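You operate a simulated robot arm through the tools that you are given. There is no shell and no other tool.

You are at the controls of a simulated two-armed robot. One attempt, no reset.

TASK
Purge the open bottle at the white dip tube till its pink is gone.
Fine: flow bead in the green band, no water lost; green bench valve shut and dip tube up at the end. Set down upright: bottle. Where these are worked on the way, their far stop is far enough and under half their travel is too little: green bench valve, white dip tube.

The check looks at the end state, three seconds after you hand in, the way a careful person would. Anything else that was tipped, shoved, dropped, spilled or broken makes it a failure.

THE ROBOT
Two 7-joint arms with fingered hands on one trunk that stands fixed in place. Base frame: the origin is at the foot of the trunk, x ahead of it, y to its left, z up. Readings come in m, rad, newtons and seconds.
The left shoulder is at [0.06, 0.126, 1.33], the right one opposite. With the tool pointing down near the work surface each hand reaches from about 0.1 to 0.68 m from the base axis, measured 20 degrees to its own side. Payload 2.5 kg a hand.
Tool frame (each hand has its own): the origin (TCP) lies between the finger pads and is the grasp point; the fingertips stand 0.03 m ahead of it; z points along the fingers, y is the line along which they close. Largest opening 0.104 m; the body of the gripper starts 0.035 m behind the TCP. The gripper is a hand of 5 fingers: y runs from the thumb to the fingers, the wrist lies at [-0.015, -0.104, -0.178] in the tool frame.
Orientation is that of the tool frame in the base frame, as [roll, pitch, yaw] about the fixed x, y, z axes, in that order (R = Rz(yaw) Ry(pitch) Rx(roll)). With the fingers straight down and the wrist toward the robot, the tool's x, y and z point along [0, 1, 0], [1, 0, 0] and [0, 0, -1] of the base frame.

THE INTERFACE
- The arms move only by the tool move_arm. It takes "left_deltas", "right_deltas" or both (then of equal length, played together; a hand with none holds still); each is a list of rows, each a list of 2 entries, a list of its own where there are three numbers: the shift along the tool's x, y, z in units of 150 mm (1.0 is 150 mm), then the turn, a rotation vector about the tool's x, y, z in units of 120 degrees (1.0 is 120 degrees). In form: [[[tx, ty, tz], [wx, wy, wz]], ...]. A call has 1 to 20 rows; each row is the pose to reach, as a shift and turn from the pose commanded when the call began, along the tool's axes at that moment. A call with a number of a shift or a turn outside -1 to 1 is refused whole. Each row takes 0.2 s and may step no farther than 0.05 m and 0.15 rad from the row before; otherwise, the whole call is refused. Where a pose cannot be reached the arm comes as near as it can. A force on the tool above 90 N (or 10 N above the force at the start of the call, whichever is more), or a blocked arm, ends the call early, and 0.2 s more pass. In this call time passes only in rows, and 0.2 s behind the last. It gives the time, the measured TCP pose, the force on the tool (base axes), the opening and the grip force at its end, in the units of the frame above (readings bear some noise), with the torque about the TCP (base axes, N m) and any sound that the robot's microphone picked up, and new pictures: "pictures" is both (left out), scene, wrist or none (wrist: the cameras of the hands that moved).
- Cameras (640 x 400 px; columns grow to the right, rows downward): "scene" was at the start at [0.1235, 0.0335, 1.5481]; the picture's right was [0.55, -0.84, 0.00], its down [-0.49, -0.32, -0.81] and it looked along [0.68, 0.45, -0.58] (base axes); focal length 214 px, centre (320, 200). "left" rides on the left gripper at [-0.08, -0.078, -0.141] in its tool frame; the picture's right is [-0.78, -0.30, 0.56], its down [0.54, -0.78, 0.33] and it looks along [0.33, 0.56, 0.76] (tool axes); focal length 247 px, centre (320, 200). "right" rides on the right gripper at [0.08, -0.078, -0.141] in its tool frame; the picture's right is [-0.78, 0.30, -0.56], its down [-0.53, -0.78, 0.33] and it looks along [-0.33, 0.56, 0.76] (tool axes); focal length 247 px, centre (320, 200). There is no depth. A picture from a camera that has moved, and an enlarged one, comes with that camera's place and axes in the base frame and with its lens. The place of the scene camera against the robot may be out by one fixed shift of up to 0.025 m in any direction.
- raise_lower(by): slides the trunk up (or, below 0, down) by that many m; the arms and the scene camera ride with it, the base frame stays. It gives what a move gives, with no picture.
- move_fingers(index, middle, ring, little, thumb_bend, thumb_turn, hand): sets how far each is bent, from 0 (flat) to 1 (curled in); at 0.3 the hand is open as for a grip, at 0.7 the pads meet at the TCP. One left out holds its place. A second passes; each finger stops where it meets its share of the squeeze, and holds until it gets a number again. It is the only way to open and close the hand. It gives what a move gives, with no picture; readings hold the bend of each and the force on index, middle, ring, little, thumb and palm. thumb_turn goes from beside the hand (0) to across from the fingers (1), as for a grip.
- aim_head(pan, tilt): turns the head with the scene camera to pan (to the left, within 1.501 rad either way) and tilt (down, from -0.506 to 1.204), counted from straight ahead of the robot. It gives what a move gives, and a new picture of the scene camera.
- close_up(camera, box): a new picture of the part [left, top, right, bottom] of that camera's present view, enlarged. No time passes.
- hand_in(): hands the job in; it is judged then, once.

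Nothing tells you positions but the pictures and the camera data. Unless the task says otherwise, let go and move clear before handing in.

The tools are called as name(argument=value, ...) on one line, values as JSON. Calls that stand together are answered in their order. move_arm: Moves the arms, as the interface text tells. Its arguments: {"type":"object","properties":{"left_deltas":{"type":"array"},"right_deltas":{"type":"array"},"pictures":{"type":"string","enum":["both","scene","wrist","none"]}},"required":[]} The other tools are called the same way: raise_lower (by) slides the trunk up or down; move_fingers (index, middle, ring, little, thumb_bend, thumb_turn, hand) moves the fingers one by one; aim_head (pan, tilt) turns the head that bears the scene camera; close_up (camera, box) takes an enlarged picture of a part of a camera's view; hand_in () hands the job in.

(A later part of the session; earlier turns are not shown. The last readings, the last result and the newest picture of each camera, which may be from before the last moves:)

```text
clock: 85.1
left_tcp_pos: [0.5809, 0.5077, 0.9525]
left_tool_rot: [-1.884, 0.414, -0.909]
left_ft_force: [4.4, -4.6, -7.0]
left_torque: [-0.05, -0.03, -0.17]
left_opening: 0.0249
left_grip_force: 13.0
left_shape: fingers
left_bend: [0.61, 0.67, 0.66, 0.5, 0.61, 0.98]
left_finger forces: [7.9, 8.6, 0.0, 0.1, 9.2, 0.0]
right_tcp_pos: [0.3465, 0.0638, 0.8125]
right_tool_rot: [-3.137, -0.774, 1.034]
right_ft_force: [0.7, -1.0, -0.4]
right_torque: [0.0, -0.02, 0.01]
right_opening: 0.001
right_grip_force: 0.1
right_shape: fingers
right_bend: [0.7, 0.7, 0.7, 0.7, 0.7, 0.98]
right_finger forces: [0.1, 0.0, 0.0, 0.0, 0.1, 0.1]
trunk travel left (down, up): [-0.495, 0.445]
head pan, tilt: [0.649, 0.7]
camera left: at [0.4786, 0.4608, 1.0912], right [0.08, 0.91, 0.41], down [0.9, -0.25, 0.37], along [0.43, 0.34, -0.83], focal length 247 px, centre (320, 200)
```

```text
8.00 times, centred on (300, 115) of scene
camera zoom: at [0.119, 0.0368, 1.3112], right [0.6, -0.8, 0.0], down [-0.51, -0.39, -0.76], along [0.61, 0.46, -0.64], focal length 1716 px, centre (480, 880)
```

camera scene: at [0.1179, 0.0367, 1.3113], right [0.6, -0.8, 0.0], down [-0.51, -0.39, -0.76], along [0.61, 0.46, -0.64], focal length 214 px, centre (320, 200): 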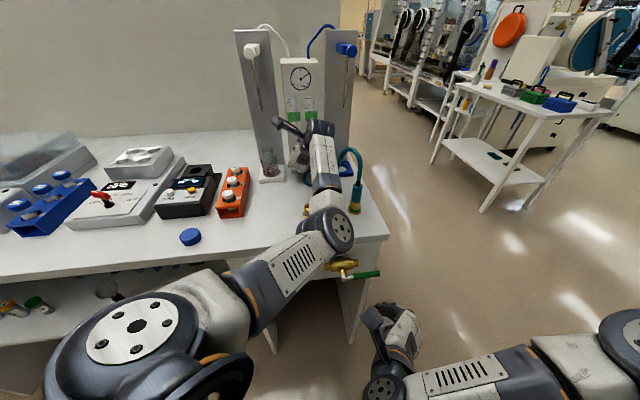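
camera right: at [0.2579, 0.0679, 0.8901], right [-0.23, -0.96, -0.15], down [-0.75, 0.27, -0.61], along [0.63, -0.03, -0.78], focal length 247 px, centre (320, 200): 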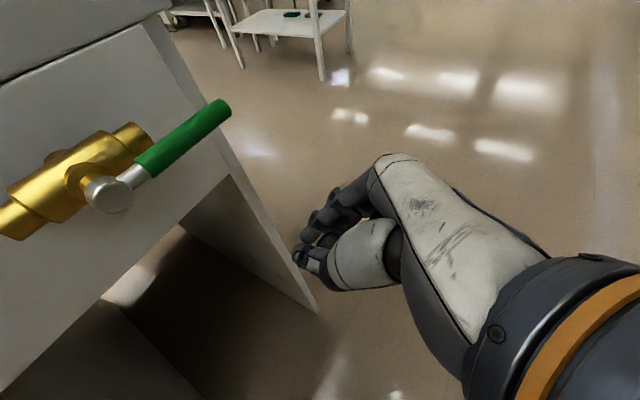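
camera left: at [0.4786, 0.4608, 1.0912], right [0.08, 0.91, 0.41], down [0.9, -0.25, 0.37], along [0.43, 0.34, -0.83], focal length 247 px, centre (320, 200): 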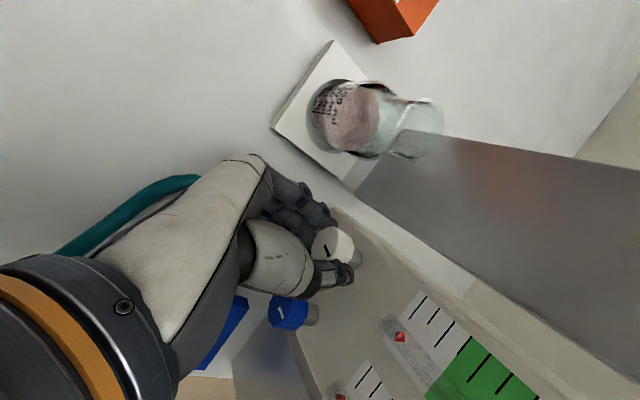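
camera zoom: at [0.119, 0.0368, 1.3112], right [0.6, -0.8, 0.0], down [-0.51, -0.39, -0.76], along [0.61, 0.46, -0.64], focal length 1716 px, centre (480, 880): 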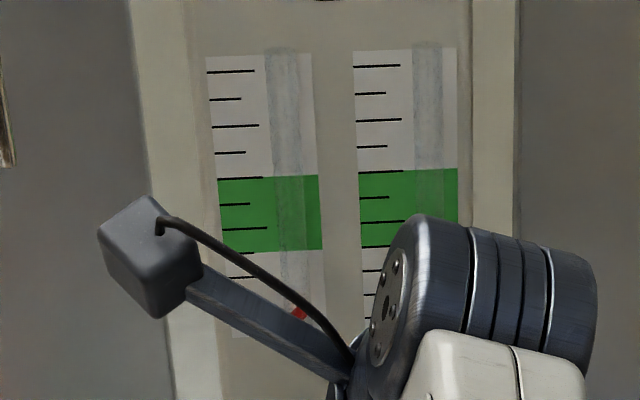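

The white bead has begun to rise, so clockwise opens. I need roughly 100° in total; I release, re-grip further counter-clockwise and turn again.

move_fingers(hand="left", index=0.54, middle=0.54, ring=0.54, thumb_bend=0.52)

move_arm(left_deltas=[[[-0.005, 0.005, 0.001], [0.0077, 0.0178, -0.0667]], [[-0.01, 0.011, 0.002], [0.0154, 0.0355, -0.1333]], [[-0.015, 0.016, 0.0025], [0.0232, 0.0533, -0.2]], [[-0.019, 0.021, 0.003], [0.0309, 0.071, -0.2667]], [[-0.024, 0.027, 0.004], [0.0386, 0.0888, -0.3333]], [[-0.029, 0.032, 0.005], [0.0463, 0.1065, -0.4]]], pictures="both")

close_up(camera="left", box=[240, 160, 480, 310])

```text
clock: 86.1
left_tcp_pos: [0.5813, 0.5075, 0.9545]
left_tool_rot: [-1.882, 0.415, -0.908]
left_ft_force: [-0.1, 0.0, 0.4]
left_torque: [0.01, -0.01, 0.03]
left_opening: 0.0439
left_grip_force: 0.0
left_shape: fingers
left_bend: [0.54, 0.54, 0.54, 0.5, 0.52, 0.98]
left_finger forces: [0.1, 0.0, 0.0, 0.0, 0.0, 0.0]
right_tcp_pos: [0.3459, 0.063, 0.8135]
right_tool_rot: [-3.138, -0.772, 1.034]
right_ft_force: [0.9, -0.2, 0.0]
right_torque: [0.0, 0.01, 0.03]
right_opening: 0.0008
right_grip_force: 0.1
right_shape: fingers
right_bend: [0.7, 0.7, 0.7, 0.7, 0.7, 0.98]
right_finger forces: [0.1, 0.0, 0.0, 0.0, 0.1, 0.0]
trunk travel left (down, up): [-0.495, 0.445]
head pan, tilt: [0.649, 0.7]
```

```text
clock: 87.5
left_tcp_pos: [0.5764, 0.5129, 0.9524]
left_tool_rot: [-1.777, -0.458, -0.913]
left_ft_force: [-0.3, 0.0, -1.0]
left_torque: [0.0, 0.01, 0.04]
left_opening: 0.0439
left_grip_force: 0.1
left_shape: fingers
left_bend: [0.54, 0.54, 0.54, 0.5, 0.52, 0.98]
left_finger forces: [0.0, 0.0, 0.0, 0.1, 0.0, 0.1]
right_tcp_pos: [0.346, 0.0643, 0.8125]
right_tool_rot: [-3.137, -0.773, 1.033]
right_ft_force: [0.1, 0.4, 1.3]
right_torque: [-0.01, -0.01, 0.0]
right_opening: 0.0007
right_grip_force: 0.0
right_shape: fingers
right_bend: [0.7, 0.7, 0.7, 0.7, 0.7, 0.98]
right_finger forces: [0.0, 0.1, 0.0, 0.0, 0.0, 0.0]
trunk travel left (down, up): [-0.495, 0.445]
head pan, tilt: [0.649, 0.7]
camera scene: at [0.1178, 0.0367, 1.3114], right [0.6, -0.8, 0.0], down [-0.51, -0.39, -0.76], along [0.61, 0.46, -0.64], focal length 214 px, centre (320, 200)
camera left: at [0.4073, 0.5312, 1.0096], right [0.0, 0.98, -0.18], down [0.49, 0.16, 0.86], along [0.87, -0.09, -0.48], focal length 247 px, centre (320, 200)
```

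scene: 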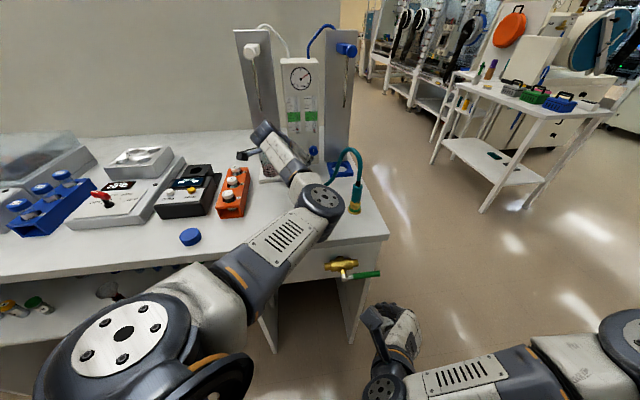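
left: 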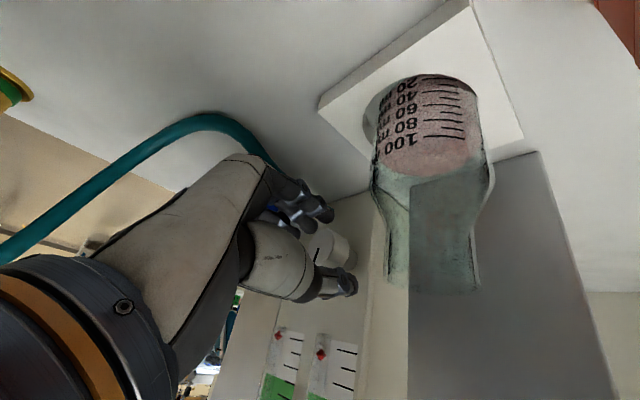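

```text
2.67 times, centred on (360, 235) of left
camera zoom: at [0.4073, 0.5312, 1.0096], right [0.0, 0.98, -0.18], down [0.49, 0.16, 0.86], along [0.87, -0.09, -0.48], focal length 659 px, centre (213, 107)
```

zoom: 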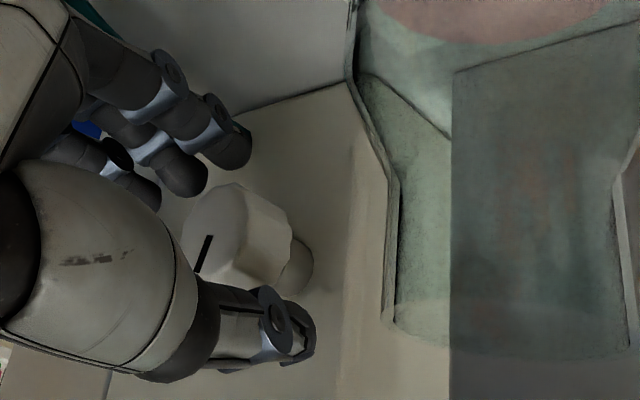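

I grip more firmly and turn clockwise 60°.

move_fingers(hand="left", index=0.8, middle=0.8, ring=0.66, thumb_bend=0.8)

move_arm(left_deltas=[[[0.007, 0.001, 0.001], [-0.0071, -0.0161, 0.06]], [[0.013, 0.001, 0.002], [-0.0143, -0.0323, 0.12]], [[0.02, 0.002, 0.003], [-0.0214, -0.0484, 0.18]], [[0.026, 0.002, 0.004], [-0.0286, -0.0646, 0.24]], [[0.033, 0.003, 0.005], [-0.0357, -0.0807, 0.3]], [[0.039, 0.004, 0.006], [-0.0428, -0.0968, 0.36]], [[0.046, 0.004, 0.006], [-0.05, -0.113, 0.42]], [[0.052, 0.005, 0.007], [-0.0571, -0.1291, 0.4797]]], pictures="wrist")

close_up(camera="left", box=[240, 160, 480, 310])

close_up(camera="left", box=[300, 270, 508, 400])

close_up(camera="scene", box=[260, 60, 356, 140])

```text
clock: 88.5
left_tcp_pos: [0.5776, 0.5118, 0.9524]
left_tool_rot: [-1.775, -0.452, -0.91]
left_ft_force: [9.2, 0.1, 6.1]
left_torque: [0.16, -0.17, -0.11]
left_opening: 0.0217
left_grip_force: 16.6
left_shape: fingers
left_bend: [0.62, 0.65, 0.66, 0.5, 0.63, 0.96]
left_finger forces: [6.7, 9.8, 0.0, 0.1, 17.1, 0.1]
right_tcp_pos: [0.3454, 0.0634, 0.8145]
right_tool_rot: [-3.135, -0.772, 1.032]
right_ft_force: [0.2, -0.3, 0.3]
right_torque: [0.01, -0.05, -0.01]
right_opening: 0.0007
right_grip_force: 0.1
right_shape: fingers
right_bend: [0.7, 0.7, 0.7, 0.7, 0.7, 0.98]
right_finger forces: [0.0, 0.0, 0.0, 0.0, 0.0, 0.1]
trunk travel left (down, up): [-0.495, 0.445]
head pan, tilt: [0.649, 0.7]
```

```text
clock: 90.3
left_tcp_pos: [0.5823, 0.5073, 0.9529]
left_tool_rot: [-1.912, 0.586, -0.921]
left_ft_force: [7.6, 1.2, 1.9]
left_torque: [0.06, -0.15, -0.18]
left_opening: 0.0219
left_grip_force: 17.4
left_shape: fingers
left_bend: [0.62, 0.66, 0.66, 0.5, 0.65, 0.94]
left_finger forces: [7.9, 8.3, 0.0, 0.0, 18.2, 0.0]
right_tcp_pos: [0.3452, 0.0638, 0.8135]
right_tool_rot: [-3.136, -0.774, 1.032]
right_ft_force: [0.0, -0.2, -0.1]
right_torque: [0.0, 0.0, 0.0]
right_opening: 0.0007
right_grip_force: 0.0
right_shape: fingers
right_bend: [0.7, 0.7, 0.7, 0.7, 0.7, 0.98]
right_finger forces: [0.0, 0.0, 0.0, 0.0, 0.0, 0.0]
trunk travel left (down, up): [-0.495, 0.445]
head pan, tilt: [0.649, 0.7]
camera left: at [0.4965, 0.4431, 1.0965], right [0.14, 0.85, 0.51], down [0.93, -0.28, 0.22], along [0.33, 0.44, -0.83], focal length 247 px, centre (320, 200)
```

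left: 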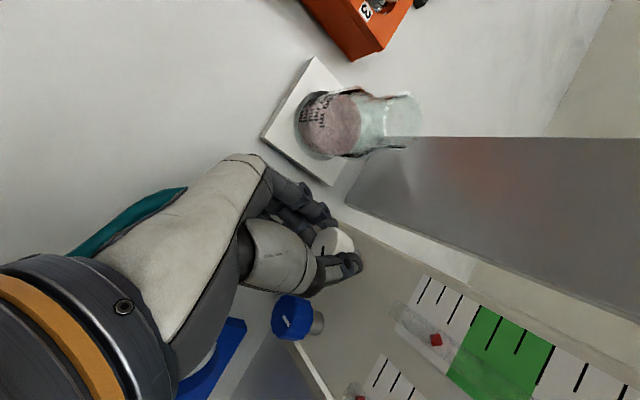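

```text
2.67 times, centred on (360, 235) of left
camera zoom: at [0.4965, 0.4431, 1.0965], right [0.14, 0.85, 0.51], down [0.93, -0.28, 0.22], along [0.33, 0.44, -0.83], focal length 659 px, centre (213, 107)
```

zoom: 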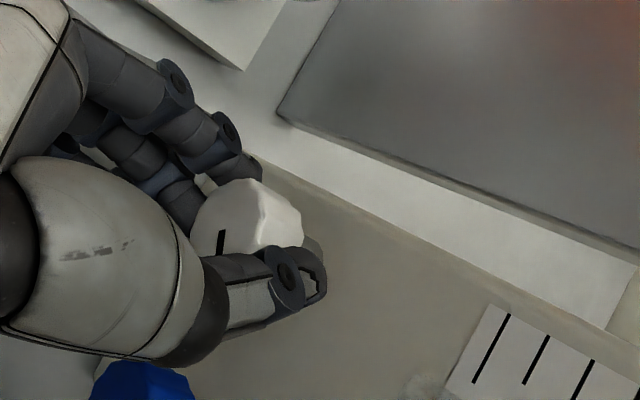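

```text
3.08 times, centred on (404, 335) of left
camera zoom: at [0.4965, 0.4431, 1.0965], right [0.14, 0.85, 0.51], down [0.93, -0.28, 0.22], along [0.33, 0.44, -0.83], focal length 760 px, centre (62, -215)
```

zoom: 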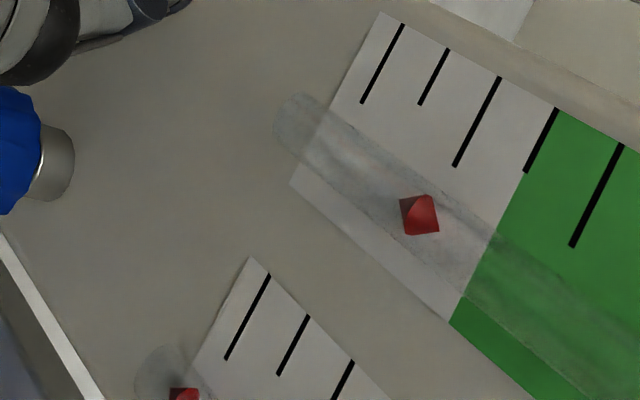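

```text
5.00 times, centred on (308, 100) of scene
camera zoom: at [0.1183, 0.0369, 1.3112], right [0.6, -0.8, 0.0], down [-0.51, -0.39, -0.76], along [0.61, 0.46, -0.64], focal length 1072 px, centre (380, 700)
```

zoom: 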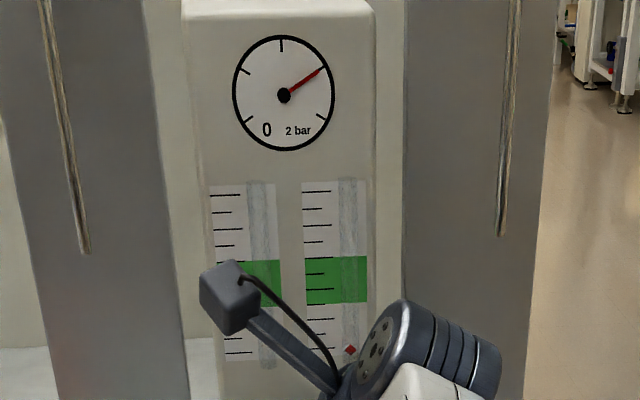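

The bead is now near tick 2 (green starts at tick 3). I release, roll back 65° and take another turn.

move_fingers(hand="left", index=0.54, middle=0.54, ring=0.54, thumb_bend=0.52)

move_arm(left_deltas=[[[-0.004, 0.006, 0.001], [0.0076, 0.0177, -0.0649]], [[-0.008, 0.012, 0.002], [0.0153, 0.0353, -0.1299]], [[-0.012, 0.017, 0.003], [0.0229, 0.053, -0.1948]], [[-0.016, 0.023, 0.0045], [0.0306, 0.0707, -0.2597]], [[-0.02, 0.029, 0.006], [0.0382, 0.0883, -0.3246]], [[-0.024, 0.035, 0.007], [0.0458, 0.106, -0.3896]], [[-0.028, 0.04, 0.008], [0.0535, 0.1236, -0.4545]], [[-0.032, 0.046, 0.009], [0.0611, 0.1413, -0.5194]]], pictures="wrist")

close_up(camera="left", box=[240, 160, 480, 310])

close_up(camera="scene", box=[260, 60, 356, 140])

```text
clock: 91.3
left_tcp_pos: [0.581, 0.5074, 0.9545]
left_tool_rot: [-1.91, 0.587, -0.918]
left_ft_force: [-0.2, -0.6, -0.4]
left_torque: [0.01, 0.02, 0.01]
left_opening: 0.0435
left_grip_force: 0.0
left_shape: fingers
left_bend: [0.54, 0.54, 0.54, 0.5, 0.52, 0.97]
left_finger forces: [0.0, 0.0, 0.0, 0.1, 0.1, 0.0]
right_tcp_pos: [0.346, 0.0627, 0.8144]
right_tool_rot: [-3.141, -0.772, 1.036]
right_ft_force: [0.6, -0.9, -0.6]
right_torque: [-0.02, -0.01, -0.02]
right_opening: 0.0007
right_grip_force: 0.1
right_shape: fingers
right_bend: [0.7, 0.7, 0.7, 0.7, 0.7, 0.98]
right_finger forces: [0.1, 0.0, 0.0, 0.0, 0.1, 0.1]
trunk travel left (down, up): [-0.495, 0.445]
head pan, tilt: [0.649, 0.7]
```

```text
clock: 93.1
left_tcp_pos: [0.5755, 0.5141, 0.9507]
left_tool_rot: [-1.765, -0.543, -0.92]
left_ft_force: [-0.7, -0.4, 0.0]
left_torque: [-0.02, -0.01, -0.02]
left_opening: 0.0438
left_grip_force: 0.0
left_shape: fingers
left_bend: [0.54, 0.54, 0.54, 0.5, 0.52, 0.97]
left_finger forces: [0.1, 0.1, 0.0, 0.1, 0.1, 0.0]
right_tcp_pos: [0.3447, 0.0631, 0.8131]
right_tool_rot: [-3.138, -0.773, 1.035]
right_ft_force: [0.6, -0.4, 0.4]
right_torque: [0.02, -0.02, 0.0]
right_opening: 0.001
right_grip_force: 0.0
right_shape: fingers
right_bend: [0.7, 0.7, 0.7, 0.7, 0.7, 0.98]
right_finger forces: [0.0, 0.0, 0.0, 0.0, 0.0, 0.1]
trunk travel left (down, up): [-0.495, 0.445]
head pan, tilt: [0.649, 0.7]
camera left: at [0.4037, 0.5353, 0.9972], right [0.02, 0.97, -0.24], down [0.44, 0.21, 0.87], along [0.9, -0.12, -0.42], focal length 247 px, centre (320, 200)
```

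left: 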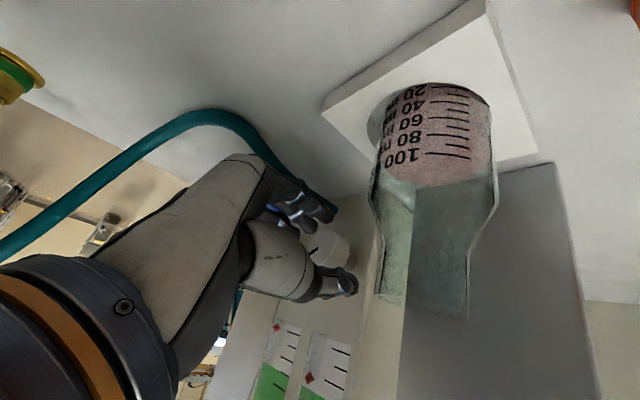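

```text
2.67 times, centred on (360, 235) of left
camera zoom: at [0.4037, 0.5353, 0.9972], right [0.02, 0.97, -0.24], down [0.44, 0.21, 0.87], along [0.9, -0.12, -0.42], focal length 659 px, centre (213, 107)
```

zoom: 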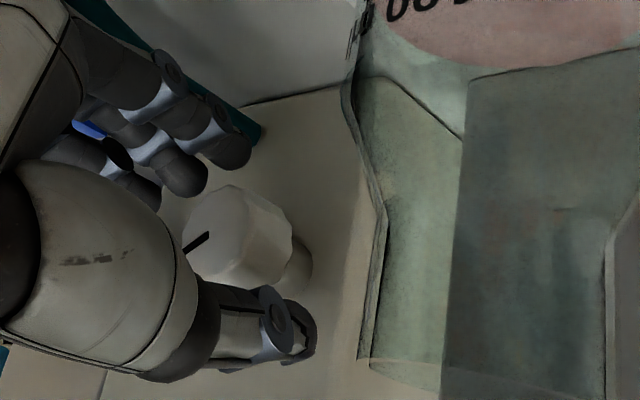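

```text
5.00 times, centred on (308, 100) of scene
camera zoom: at [0.1179, 0.0367, 1.3113], right [0.6, -0.8, 0.0], down [-0.51, -0.39, -0.76], along [0.61, 0.46, -0.64], focal length 1072 px, centre (380, 700)
```

zoom: 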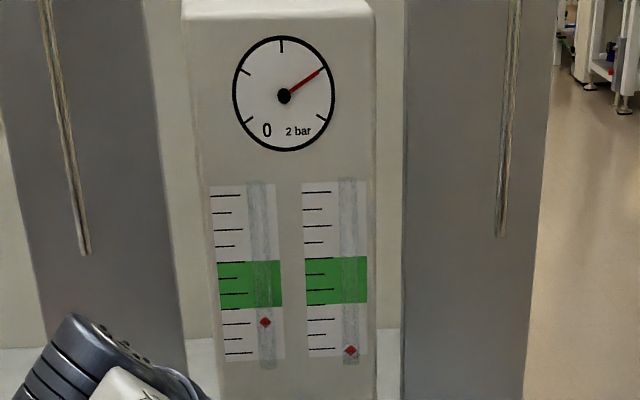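

Bead at tick 2, as expected. I grip and turn clockwise about 72°.

move_fingers(hand="left", index=0.8, middle=0.8, ring=0.66, thumb_bend=0.8)

move_arm(left_deltas=[[[0.007, 0.001, 0.001], [-0.0077, -0.0173, 0.0639]], [[0.013, 0.003, 0.002], [-0.0153, -0.0346, 0.1278]], [[0.02, 0.004, 0.003], [-0.023, -0.0519, 0.1918]], [[0.027, 0.006, 0.004], [-0.0307, -0.0692, 0.2557]], [[0.033, 0.007, 0.006], [-0.0383, -0.0864, 0.3196]], [[0.04, 0.009, 0.007], [-0.046, -0.1037, 0.3835]], [[0.047, 0.01, 0.008], [-0.0537, -0.121, 0.4475]], [[0.053, 0.012, 0.009], [-0.0613, -0.1383, 0.5114]], [[0.06, 0.013, 0.01], [-0.069, -0.1556, 0.5753]]], pictures="wrist")

close_up(camera="left", box=[300, 250, 540, 400])

close_up(camera="scene", box=[260, 60, 388, 180])

```text
clock: 94.1
left_tcp_pos: [0.5771, 0.5139, 0.9515]
left_tool_rot: [-1.763, -0.54, -0.922]
left_ft_force: [7.6, -0.1, 5.4]
left_torque: [0.11, -0.14, -0.04]
left_opening: 0.021
left_grip_force: 15.0
left_shape: fingers
left_bend: [0.62, 0.65, 0.66, 0.5, 0.65, 0.95]
left_finger forces: [5.6, 9.6, 0.0, 0.0, 14.9, 0.0]
right_tcp_pos: [0.3454, 0.064, 0.8128]
right_tool_rot: [-3.137, -0.772, 1.032]
right_ft_force: [-0.5, 0.2, 0.6]
right_torque: [0.01, -0.02, -0.04]
right_opening: 0.0007
right_grip_force: 0.0
right_shape: fingers
right_bend: [0.7, 0.7, 0.7, 0.7, 0.7, 0.98]
right_finger forces: [0.1, 0.0, 0.0, 0.1, 0.0, 0.0]
trunk travel left (down, up): [-0.495, 0.445]
head pan, tilt: [0.649, 0.7]
```

```text
clock: 96.1
left_tcp_pos: [0.5809, 0.5081, 0.9539]
left_tool_rot: [-1.912, 0.57, -0.921]
left_ft_force: [5.3, 4.3, 3.6]
left_torque: [0.08, -0.11, -0.09]
left_opening: 0.0201
left_grip_force: 16.4
left_shape: fingers
left_bend: [0.62, 0.67, 0.66, 0.5, 0.66, 0.93]
left_finger forces: [7.7, 8.4, 0.0, 0.0, 16.8, 0.1]
left hand out of reach, approached as far as the arm can: row 9
right_tcp_pos: [0.3466, 0.0634, 0.8125]
right_tool_rot: [-3.136, -0.773, 1.034]
right_ft_force: [0.1, -0.6, -0.6]
right_torque: [0.02, 0.03, 0.01]
right_opening: 0.0012
right_grip_force: 0.1
right_shape: fingers
right_bend: [0.7, 0.7, 0.7, 0.7, 0.7, 0.98]
right_finger forces: [0.0, 0.1, 0.0, 0.0, 0.0, 0.0]
trunk travel left (down, up): [-0.495, 0.445]
head pan, tilt: [0.649, 0.7]
camera left: at [0.4948, 0.4452, 1.0961], right [0.13, 0.86, 0.5], down [0.93, -0.28, 0.23], along [0.34, 0.43, -0.84], focal length 247 px, centre (320, 200)
```

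left: 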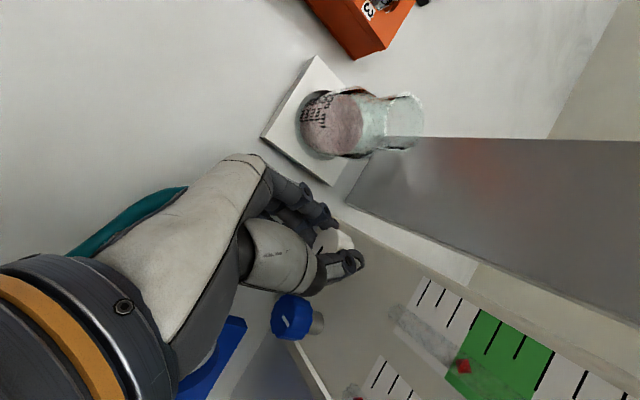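

```text
2.67 times, centred on (420, 325) of left
camera zoom: at [0.4948, 0.4452, 1.0961], right [0.13, 0.86, 0.5], down [0.93, -0.28, 0.23], along [0.34, 0.43, -0.84], focal length 659 px, centre (53, -133)
```

zoom: 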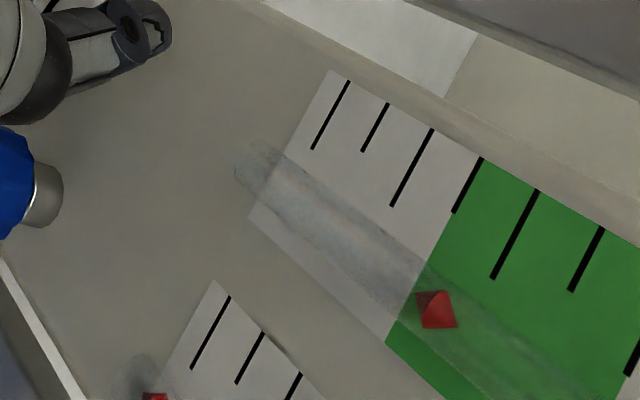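

```text
3.33 times, centred on (324, 120) of scene
camera zoom: at [0.1182, 0.037, 1.3113], right [0.6, -0.8, 0.0], down [-0.51, -0.39, -0.76], along [0.61, 0.46, -0.64], focal length 715 px, centre (307, 467)
```

zoom: 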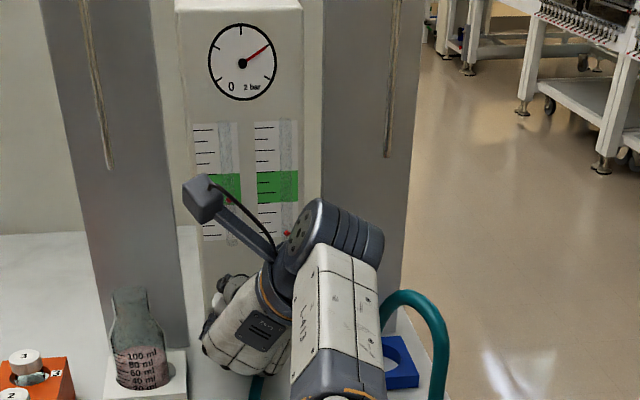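

The bead entered the green band at its lower part. One more short turn will centre it: I re-grip and turn about 32° more.

move_fingers(hand="left", index=0.54, middle=0.54, ring=0.54, thumb_bend=0.52)

move_arm(left_deltas=[[[-0.005, 0.005, 0.001], [0.0078, 0.0181, -0.0666]], [[-0.01, 0.011, 0.002], [0.0157, 0.0362, -0.1332]], [[-0.015, 0.016, 0.0025], [0.0235, 0.0544, -0.1998]], [[-0.02, 0.022, 0.003], [0.0313, 0.0725, -0.2663]], [[-0.025, 0.027, 0.004], [0.0392, 0.0906, -0.3329]], [[-0.03, 0.033, 0.005], [0.047, 0.1087, -0.3995]]], pictures="none")

close_up(camera="scene", box=[260, 60, 356, 140])

```text
clock: 97.1
left_tcp_pos: [0.5812, 0.5066, 0.9529]
left_tool_rot: [-1.91, 0.569, -0.923]
left_ft_force: [0.0, 1.4, -0.2]
left_torque: [0.0, -0.02, 0.03]
left_opening: 0.0437
left_grip_force: 0.1
left_shape: fingers
left_bend: [0.54, 0.54, 0.54, 0.5, 0.52, 0.97]
left_finger forces: [0.0, 0.0, 0.0, 0.1, 0.0, 0.0]
right_tcp_pos: [0.3458, 0.0634, 0.8143]
right_tool_rot: [-3.138, -0.773, 1.035]
right_ft_force: [0.4, 0.1, -0.1]
right_torque: [0.03, 0.0, -0.03]
right_opening: 0.0005
right_grip_force: 0.0
right_shape: fingers
right_bend: [0.7, 0.7, 0.7, 0.7, 0.7, 0.98]
right_finger forces: [0.0, 0.0, 0.0, 0.0, 0.1, 0.0]
trunk travel left (down, up): [-0.495, 0.445]
head pan, tilt: [0.649, 0.7]
```

```text
clock: 98.5
left_tcp_pos: [0.5771, 0.5105, 0.9514]
left_tool_rot: [-1.802, -0.3, -0.908]
left_ft_force: [-0.7, 0.1, 0.0]
left_torque: [0.04, -0.03, -0.03]
left_opening: 0.0438
left_grip_force: 0.1
left_shape: fingers
left_bend: [0.54, 0.54, 0.54, 0.5, 0.52, 0.97]
left_finger forces: [0.0, 0.0, 0.0, 0.0, 0.0, 0.1]
right_tcp_pos: [0.3454, 0.0636, 0.8132]
right_tool_rot: [-3.141, -0.772, 1.036]
right_ft_force: [-0.4, 0.3, 0.3]
right_torque: [0.0, -0.03, 0.04]
right_opening: 0.001
right_grip_force: 0.1
right_shape: fingers
right_bend: [0.7, 0.7, 0.7, 0.7, 0.7, 0.98]
right_finger forces: [0.1, 0.0, 0.0, 0.0, 0.0, 0.0]
trunk travel left (down, up): [-0.495, 0.445]
head pan, tilt: [0.649, 0.7]
```

```text
5.00 times, centred on (308, 100) of scene
camera zoom: at [0.1179, 0.0367, 1.3113], right [0.6, -0.8, 0.0], down [-0.51, -0.39, -0.76], along [0.61, 0.46, -0.64], focal length 1072 px, centre (380, 700)
```

zoom: 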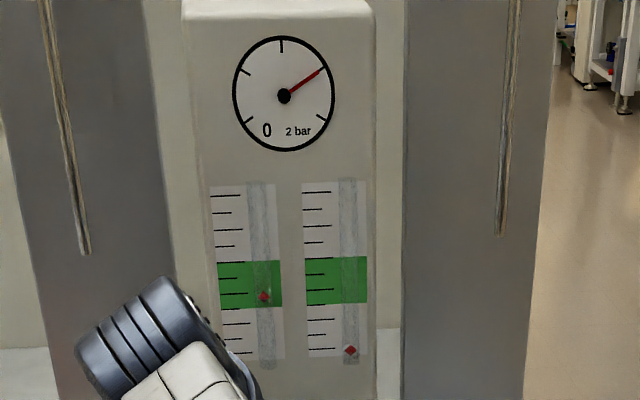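

move_fingers(hand="left", index=0.8, middle=0.8, ring=0.66, thumb_bend=0.8)

move_arm(left_deltas=[[[0.007, -0.001, 0], [-0.0074, -0.0165, 0.062]], [[0.013, -0.003, 0.001], [-0.0149, -0.033, 0.124]], [[0.02, -0.004, 0.0015], [-0.0222, -0.0495, 0.186]], [[0.0265, -0.005, 0.002], [-0.0297, -0.066, 0.248]]], pictures="wrist")

close_up(camera="left", box=[280, 250, 520, 400])

```text
clock: 99.5
left_tcp_pos: [0.5772, 0.511, 0.9526]
left_tool_rot: [-1.8, -0.298, -0.908]
left_ft_force: [8.8, -0.2, 6.0]
left_torque: [0.17, -0.22, -0.1]
left_opening: 0.0232
left_grip_force: 16.2
left_shape: fingers
left_bend: [0.62, 0.66, 0.66, 0.5, 0.61, 0.96]
left_finger forces: [6.8, 8.7, 0.0, 0.1, 17.2, 0.0]
right_tcp_pos: [0.3456, 0.0626, 0.8129]
right_tool_rot: [-3.137, -0.773, 1.034]
right_ft_force: [-0.3, 0.3, 0.4]
right_torque: [0.0, -0.03, -0.02]
right_opening: 0.0008
right_grip_force: 0.0
right_shape: fingers
right_bend: [0.7, 0.7, 0.7, 0.7, 0.7, 0.98]
right_finger forces: [0.0, 0.0, 0.0, 0.1, 0.0, 0.0]
trunk travel left (down, up): [-0.495, 0.445]
head pan, tilt: [0.649, 0.7]
```

```text
clock: 100.5
left_tcp_pos: [0.5794, 0.5096, 0.953]
left_tool_rot: [-1.868, 0.243, -0.904]
left_ft_force: [7.3, -1.2, 2.6]
left_torque: [0.13, -0.18, -0.16]
left_opening: 0.0231
left_grip_force: 17.1
left_shape: fingers
left_bend: [0.62, 0.66, 0.66, 0.5, 0.62, 0.95]
left_finger forces: [8.1, 7.8, 0.1, 0.0, 17.6, 0.1]
right_tcp_pos: [0.3454, 0.0634, 0.812]
right_tool_rot: [-3.139, -0.774, 1.035]
right_ft_force: [0.4, -0.3, 0.1]
right_torque: [-0.02, -0.03, 0.02]
right_opening: 0.0008
right_grip_force: 0.1
right_shape: fingers
right_bend: [0.7, 0.7, 0.7, 0.7, 0.7, 0.98]
right_finger forces: [0.1, 0.0, 0.1, 0.0, 0.1, 0.0]
trunk travel left (down, up): [-0.495, 0.445]
head pan, tilt: [0.649, 0.7]
camera left: at [0.4613, 0.4788, 1.0834], right [0.04, 0.95, 0.3], down [0.84, -0.19, 0.5], along [0.53, 0.24, -0.81], focal length 247 px, centre (320, 200)
```

left: 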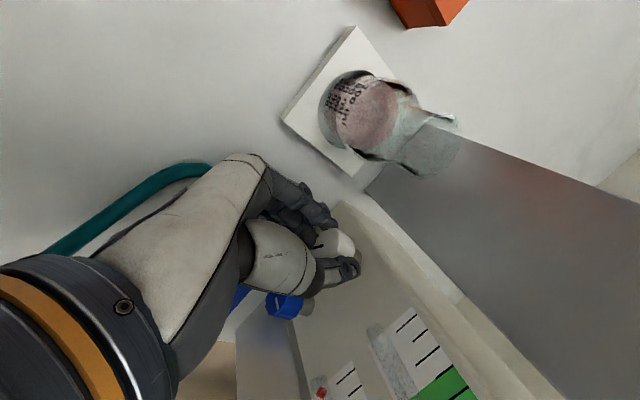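

```text
2.67 times, centred on (400, 325) of left
camera zoom: at [0.4613, 0.4788, 1.0834], right [0.04, 0.95, 0.3], down [0.84, -0.19, 0.5], along [0.53, 0.24, -0.81], focal length 659 px, centre (107, -133)
```

zoom: 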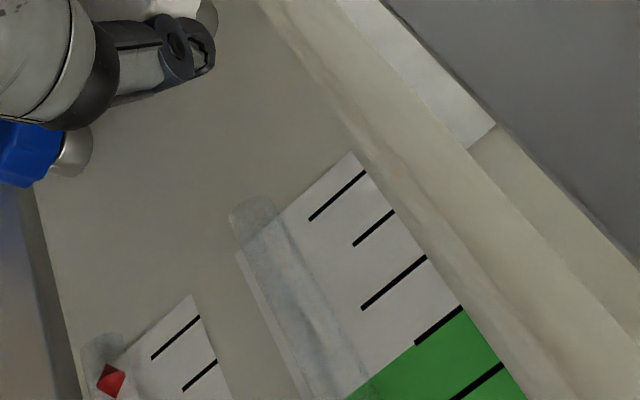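

I release the knob and back straight out, then check the bead.

move_fingers(hand="left", index=0.48, middle=0.48, ring=0.48, thumb_bend=0.48)

move_arm(left_deltas=[[[0, 0, -0.15], [0, 0, 0]], [[0, 0, -0.35], [0, 0, 0]], [[0, 0, -0.6], [0, 0, 0]], [[0, 0, -0.85], [0, 0, 0]]], pictures="both")

close_up(camera="scene", box=[230, 30, 390, 190])

close_up(camera="left", box=[280, 200, 600, 400])

```text
clock: 101.5
left_tcp_pos: [0.5804, 0.5096, 0.9539]
left_tool_rot: [-1.866, 0.239, -0.906]
left_ft_force: [0.4, 0.7, 1.2]
left_torque: [0.01, 0.0, -0.04]
left_opening: 0.0567
left_grip_force: 0.0
left_shape: fingers
left_bend: [0.48, 0.48, 0.48, 0.5, 0.48, 0.97]
left_finger forces: [0.1, 0.0, 0.0, 0.1, 0.0, 0.1]
right_tcp_pos: [0.3455, 0.0631, 0.8135]
right_tool_rot: [-3.138, -0.772, 1.033]
right_ft_force: [1.2, -0.3, -0.2]
right_torque: [0.0, -0.01, 0.02]
right_opening: 0.0009
right_grip_force: 0.0
right_shape: fingers
right_bend: [0.7, 0.7, 0.7, 0.7, 0.7, 0.98]
right_finger forces: [0.0, 0.0, 0.0, 0.0, 0.0, 0.1]
trunk travel left (down, up): [-0.495, 0.445]
head pan, tilt: [0.649, 0.7]
```

```text
clock: 102.5
left_tcp_pos: [0.4889, 0.4266, 0.9905]
left_tool_rot: [-1.867, 0.239, -0.909]
left_ft_force: [0.7, 0.3, 0.6]
left_torque: [0.02, -0.03, 0.03]
left_opening: 0.0569
left_grip_force: 0.1
left_shape: fingers
left_bend: [0.48, 0.48, 0.48, 0.5, 0.48, 0.97]
left_finger forces: [0.0, 0.1, 0.0, 0.0, 0.0, 0.1]
right_tcp_pos: [0.3454, 0.0632, 0.8131]
right_tool_rot: [-3.14, -0.772, 1.036]
right_ft_force: [0.0, -0.7, 0.3]
right_torque: [-0.05, 0.05, 0.02]
right_opening: 0.0009
right_grip_force: 0.0
right_shape: fingers
right_bend: [0.7, 0.7, 0.7, 0.7, 0.7, 0.98]
right_finger forces: [0.1, 0.1, 0.0, 0.0, 0.0, 0.1]
trunk travel left (down, up): [-0.495, 0.445]
head pan, tilt: [0.649, 0.7]
camera scene: at [0.1177, 0.0365, 1.3114], right [0.6, -0.8, 0.0], down [-0.51, -0.39, -0.77], along [0.61, 0.46, -0.64], focal length 214 px, centre (320, 200)
camera left: at [0.369, 0.397, 1.1205], right [0.04, 0.95, 0.3], down [0.84, -0.19, 0.5], along [0.54, 0.23, -0.81], focal length 247 px, centre (320, 200)
```

scene: 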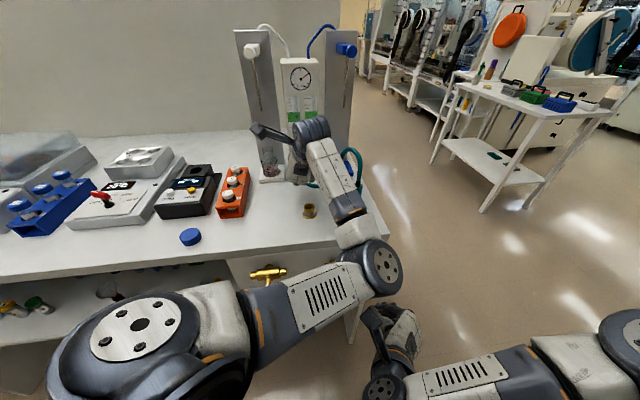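
left: 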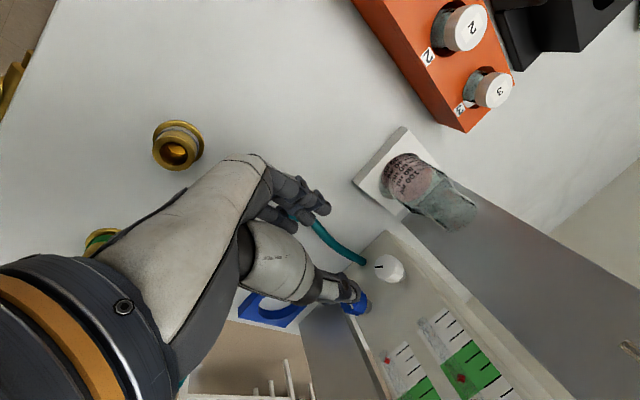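

```text
2.50 times, centred on (310, 110) of scene
camera zoom: at [0.1177, 0.0365, 1.3114], right [0.6, -0.8, 0.0], down [-0.51, -0.39, -0.77], along [0.61, 0.46, -0.64], focal length 536 px, centre (345, 425)
```

zoom: 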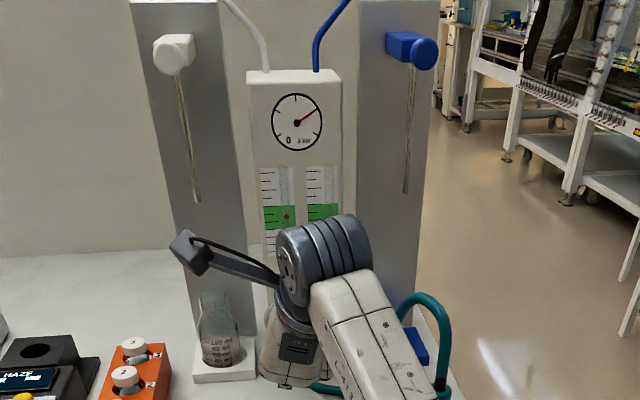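

```text
2.00 times, centred on (440, 300) of left
camera zoom: at [0.369, 0.397, 1.1205], right [0.04, 0.95, 0.3], down [0.84, -0.19, 0.5], along [0.54, 0.23, -0.81], focal length 494 px, centre (80, 0)
```

zoom: 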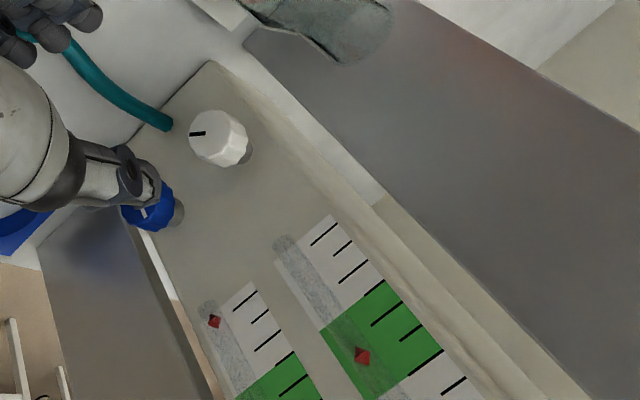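

The bead sits in the middle of the green band. Next is the white dip tube: I move the left hand back and up toward its handle and look at it.

move_arm(left_deltas=[[[-0.134, -0.158, -0.115], [0, 0, 0]], [[-0.268, -0.316, -0.23], [0, 0, 0]], [[-0.4, -0.474, -0.345], [0, 0, 0]], [[-0.535, -0.632, -0.46], [0, 0, 0]], [[-0.669, -0.79, -0.575], [0, 0, 0]], [[-0.803, -0.948, -0.69], [0, 0, 0]]], pictures="both")

close_up(camera="scene", box=[220, 20, 380, 200])

```text
clock: 103.9
left_tcp_pos: [0.3954, 0.4518, 1.1807]
left_tool_rot: [-1.867, 0.24, -0.906]
left_ft_force: [-0.1, -0.5, 0.2]
left_torque: [0.02, 0.02, 0.0]
left_opening: 0.0568
left_grip_force: 0.0
left_shape: fingers
left_bend: [0.48, 0.48, 0.48, 0.5, 0.48, 0.97]
left_finger forces: [0.0, 0.0, 0.0, 0.0, 0.1, 0.0]
right_tcp_pos: [0.346, 0.0618, 0.8129]
right_tool_rot: [-3.136, -0.773, 1.033]
right_ft_force: [0.0, -0.5, -0.1]
right_torque: [0.0, -0.01, 0.02]
right_opening: 0.0009
right_grip_force: 0.1
right_shape: fingers
right_bend: [0.7, 0.7, 0.7, 0.7, 0.7, 0.98]
right_finger forces: [0.0, 0.0, 0.0, 0.0, 0.0, 0.0]
trunk travel left (down, up): [-0.495, 0.445]
head pan, tilt: [0.649, 0.7]
camera scene: at [0.1177, 0.0366, 1.3113], right [0.6, -0.8, 0.0], down [-0.51, -0.39, -0.77], along [0.61, 0.46, -0.64], focal length 214 px, centre (320, 200)
camera left: at [0.2762, 0.4227, 1.3104], right [0.04, 0.95, 0.3], down [0.84, -0.19, 0.5], along [0.54, 0.23, -0.81], focal length 247 px, centre (320, 200)
```

scene: 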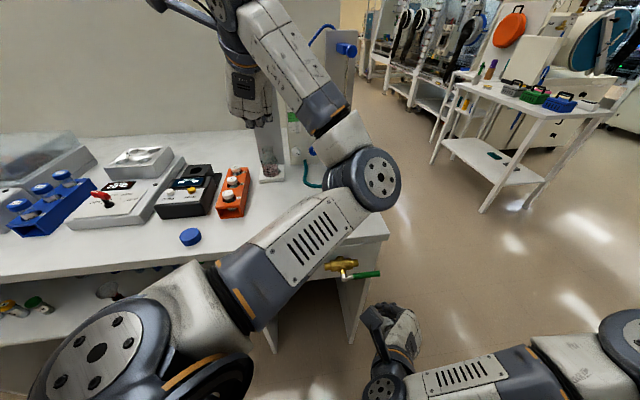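
left: 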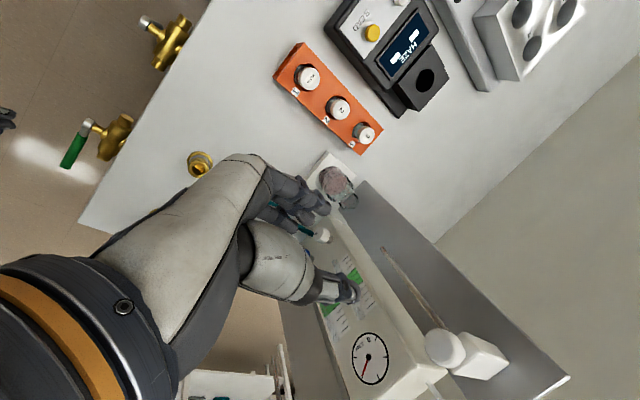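

```text
2.22 times, centred on (300, 110) of scene
camera zoom: at [0.1177, 0.0366, 1.3113], right [0.6, -0.8, 0.0], down [-0.51, -0.39, -0.77], along [0.61, 0.46, -0.64], focal length 477 px, centre (364, 400)
```

zoom: 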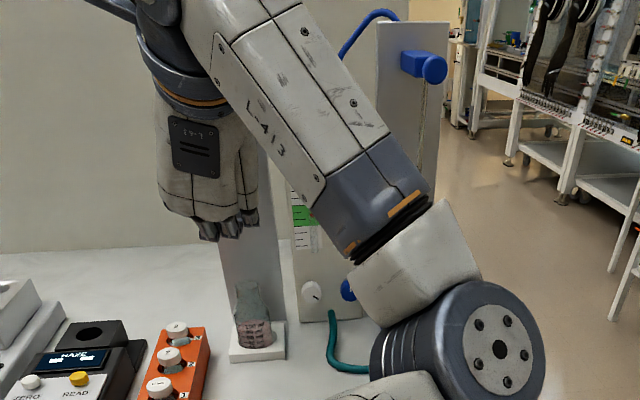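

The tube's ball handle is at about (i=0.716, r=−0.042, z=1.243). I line the hand up with it, rolled so the thumb is above and fingers below.

move_arm(left_deltas=[[[-0.05, -0.146, -0.003], [0, 0, -0.033]], [[-0.102, -0.292, -0.006], [0, 0, -0.067]], [[-0.153, -0.439, -0.009], [0, 0, -0.1]], [[-0.204, -0.585, -0.012], [0, 0, -0.133]]], pictures="both")

close_up(camera="left", box=[280, 180, 520, 330])

```text
clock: 104.9
left_tcp_pos: [0.4092, 0.4759, 1.2703]
left_tool_rot: [-1.858, -0.029, -0.827]
left_ft_force: [-0.5, -0.6, -0.7]
left_torque: [0.0, 0.02, -0.01]
left_opening: 0.0569
left_grip_force: 0.1
left_shape: fingers
left_bend: [0.48, 0.48, 0.48, 0.5, 0.48, 0.97]
left_finger forces: [0.1, 0.0, 0.0, 0.1, 0.1, 0.0]
right_tcp_pos: [0.3455, 0.064, 0.8138]
right_tool_rot: [-3.139, -0.773, 1.036]
right_ft_force: [0.4, 0.0, -0.6]
right_torque: [-0.01, -0.04, 0.01]
right_opening: 0.0009
right_grip_force: 0.0
right_shape: fingers
right_bend: [0.7, 0.7, 0.7, 0.7, 0.7, 0.98]
right_finger forces: [0.1, 0.0, 0.1, 0.0, 0.1, 0.1]
trunk travel left (down, up): [-0.495, 0.445]
head pan, tilt: [0.649, 0.7]
camera scene: at [0.1177, 0.0367, 1.3113], right [0.6, -0.8, 0.0], down [-0.51, -0.39, -0.77], along [0.61, 0.46, -0.64], focal length 214 px, centre (320, 200)
camera left: at [0.2694, 0.4598, 1.3805], right [-0.07, 0.99, 0.1], down [0.75, -0.01, 0.67], along [0.66, 0.13, -0.74], focal length 247 px, centre (320, 200)
```

scene: 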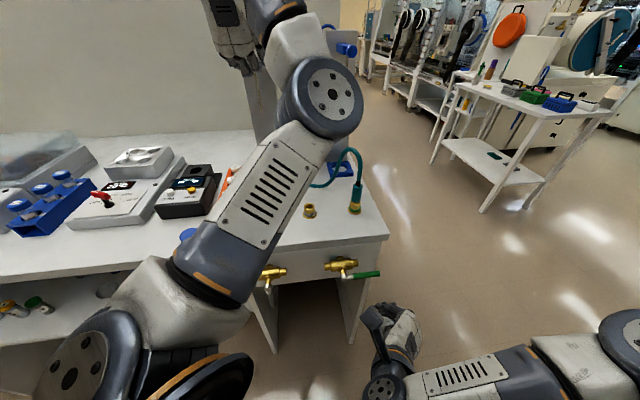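
left: 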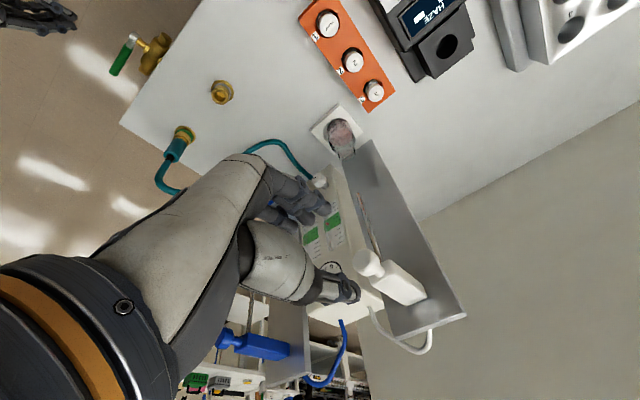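

```text
2.67 times, centred on (400, 255) of left
camera zoom: at [0.2694, 0.4598, 1.3805], right [-0.07, 0.99, 0.1], down [0.75, -0.01, 0.67], along [0.66, 0.13, -0.74], focal length 659 px, centre (107, 53)
```

zoom: 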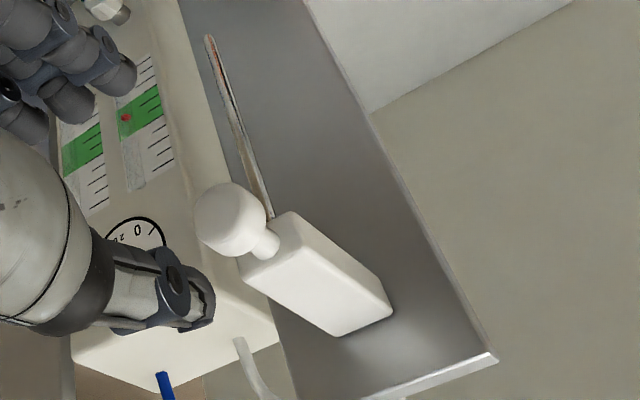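

The ball is exactly on the tool axis about 10 cm ahead. I advance 6 cm and check.

move_arm(left_deltas=[[[0, 0, 0.14], [0, 0, 0]], [[0, 0, 0.28], [0, 0, 0]], [[0, 0, 0.4], [0, 0, 0]]], pictures="none")

close_up(camera="left", box=[240, 160, 480, 310])

close_up(camera="scene", box=[200, 0, 360, 100])

```text
clock: 105.7
left_tcp_pos: [0.4516, 0.5144, 1.2523]
left_tool_rot: [-1.859, -0.028, -0.826]
left_ft_force: [0.4, 0.3, 1.2]
left_torque: [0.0, 0.0, -0.03]
left_opening: 0.0568
left_grip_force: 0.0
left_shape: fingers
left_bend: [0.48, 0.48, 0.48, 0.5, 0.48, 0.97]
left_finger forces: [0.0, 0.0, 0.1, 0.0, 0.1, 0.0]
right_tcp_pos: [0.3456, 0.0643, 0.8116]
right_tool_rot: [-3.136, -0.773, 1.032]
right_ft_force: [0.2, 0.1, 0.5]
right_torque: [0.0, 0.0, -0.02]
right_opening: 0.0007
right_grip_force: 0.0
right_shape: fingers
right_bend: [0.7, 0.7, 0.7, 0.7, 0.7, 0.98]
right_finger forces: [0.0, 0.1, 0.0, 0.0, 0.1, 0.0]
trunk travel left (down, up): [-0.495, 0.445]
head pan, tilt: [0.649, 0.7]
```

```text
2.67 times, centred on (360, 235) of left
camera zoom: at [0.3121, 0.4985, 1.363], right [-0.07, 0.99, 0.1], down [0.75, -0.01, 0.67], along [0.66, 0.13, -0.74], focal length 659 px, centre (213, 107)
```

zoom: 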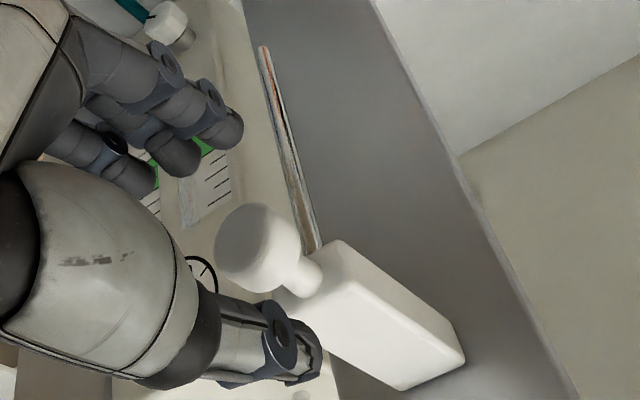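

```text
4.00 times, centred on (280, 50) of scene
camera zoom: at [0.1179, 0.0367, 1.3113], right [0.6, -0.8, 0.0], down [-0.51, -0.39, -0.76], along [0.61, 0.46, -0.64], focal length 858 px, centre (480, 800)
```

zoom: 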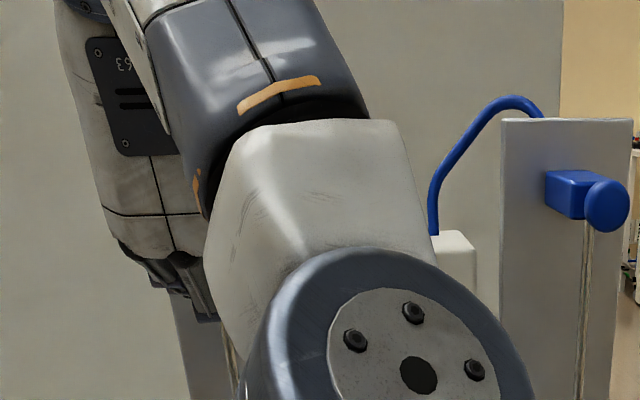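

move_arm(left_deltas=[[[0, 0, 0.07], [0, 0, 0]], [[0, 0, 0.133], [0, 0, 0]]], pictures="none")

close_up(camera="left", box=[240, 160, 480, 310])

```text
clock: 106.3
left_tcp_pos: [0.4649, 0.5272, 1.2476]
left_tool_rot: [-1.858, -0.027, -0.828]
left_ft_force: [-0.4, 0.1, 0.2]
left_torque: [-0.04, -0.01, 0.0]
left_opening: 0.0572
left_grip_force: 0.2
left_shape: fingers
left_bend: [0.48, 0.48, 0.48, 0.5, 0.48, 0.97]
left_finger forces: [0.0, 0.0, 0.0, 0.1, 0.0, 0.0]
right_tcp_pos: [0.3456, 0.0628, 0.8128]
right_tool_rot: [-3.137, -0.773, 1.034]
right_ft_force: [-0.5, 0.4, 0.0]
right_torque: [-0.02, 0.01, 0.0]
right_opening: 0.0007
right_grip_force: 0.1
right_shape: fingers
right_bend: [0.7, 0.7, 0.7, 0.7, 0.7, 0.98]
right_finger forces: [0.1, 0.0, 0.0, 0.0, 0.1, 0.0]
trunk travel left (down, up): [-0.495, 0.445]
head pan, tilt: [0.649, 0.7]
```

```text
2.67 times, centred on (360, 235) of left
camera zoom: at [0.3262, 0.5111, 1.3577], right [-0.07, 0.99, 0.1], down [0.75, -0.01, 0.67], along [0.66, 0.13, -0.74], focal length 659 px, centre (213, 107)
```

zoom: 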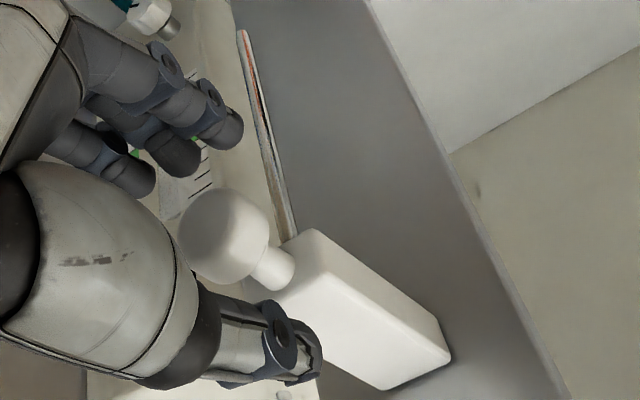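

The ball is between thumb and fingers. I close on it.

move_fingers(hand="left", index=0.7, middle=0.7, ring=0.64, thumb_bend=0.7)

close_up(camera="left", box=[240, 160, 480, 310])

```text
clock: 107.3
left_tcp_pos: [0.4655, 0.5272, 1.2474]
left_tool_rot: [-1.858, -0.028, -0.828]
left_ft_force: [-0.4, -0.8, -1.5]
left_torque: [-0.04, 0.11, -0.03]
left_opening: 0.0163
left_grip_force: 6.4
left_shape: fingers
left_bend: [0.65, 0.66, 0.64, 0.5, 0.64, 0.97]
left_finger forces: [3.9, 4.1, 0.0, 0.0, 4.9, 0.0]
right_tcp_pos: [0.3448, 0.0633, 0.8128]
right_tool_rot: [-3.136, -0.773, 1.033]
right_ft_force: [0.1, 0.5, -0.3]
right_torque: [-0.01, 0.01, -0.03]
right_opening: 0.0011
right_grip_force: 0.0
right_shape: fingers
right_bend: [0.7, 0.7, 0.7, 0.7, 0.7, 0.98]
right_finger forces: [0.1, 0.1, 0.0, 0.0, 0.0, 0.1]
trunk travel left (down, up): [-0.495, 0.445]
head pan, tilt: [0.649, 0.7]
```

```text
2.67 times, centred on (360, 235) of left
camera zoom: at [0.3263, 0.5112, 1.3575], right [-0.07, 0.99, 0.1], down [0.75, -0.01, 0.66], along [0.66, 0.13, -0.74], focal length 659 px, centre (213, 107)
```

zoom: 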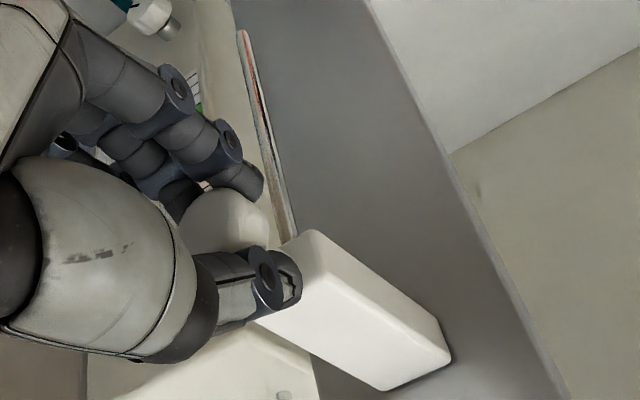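

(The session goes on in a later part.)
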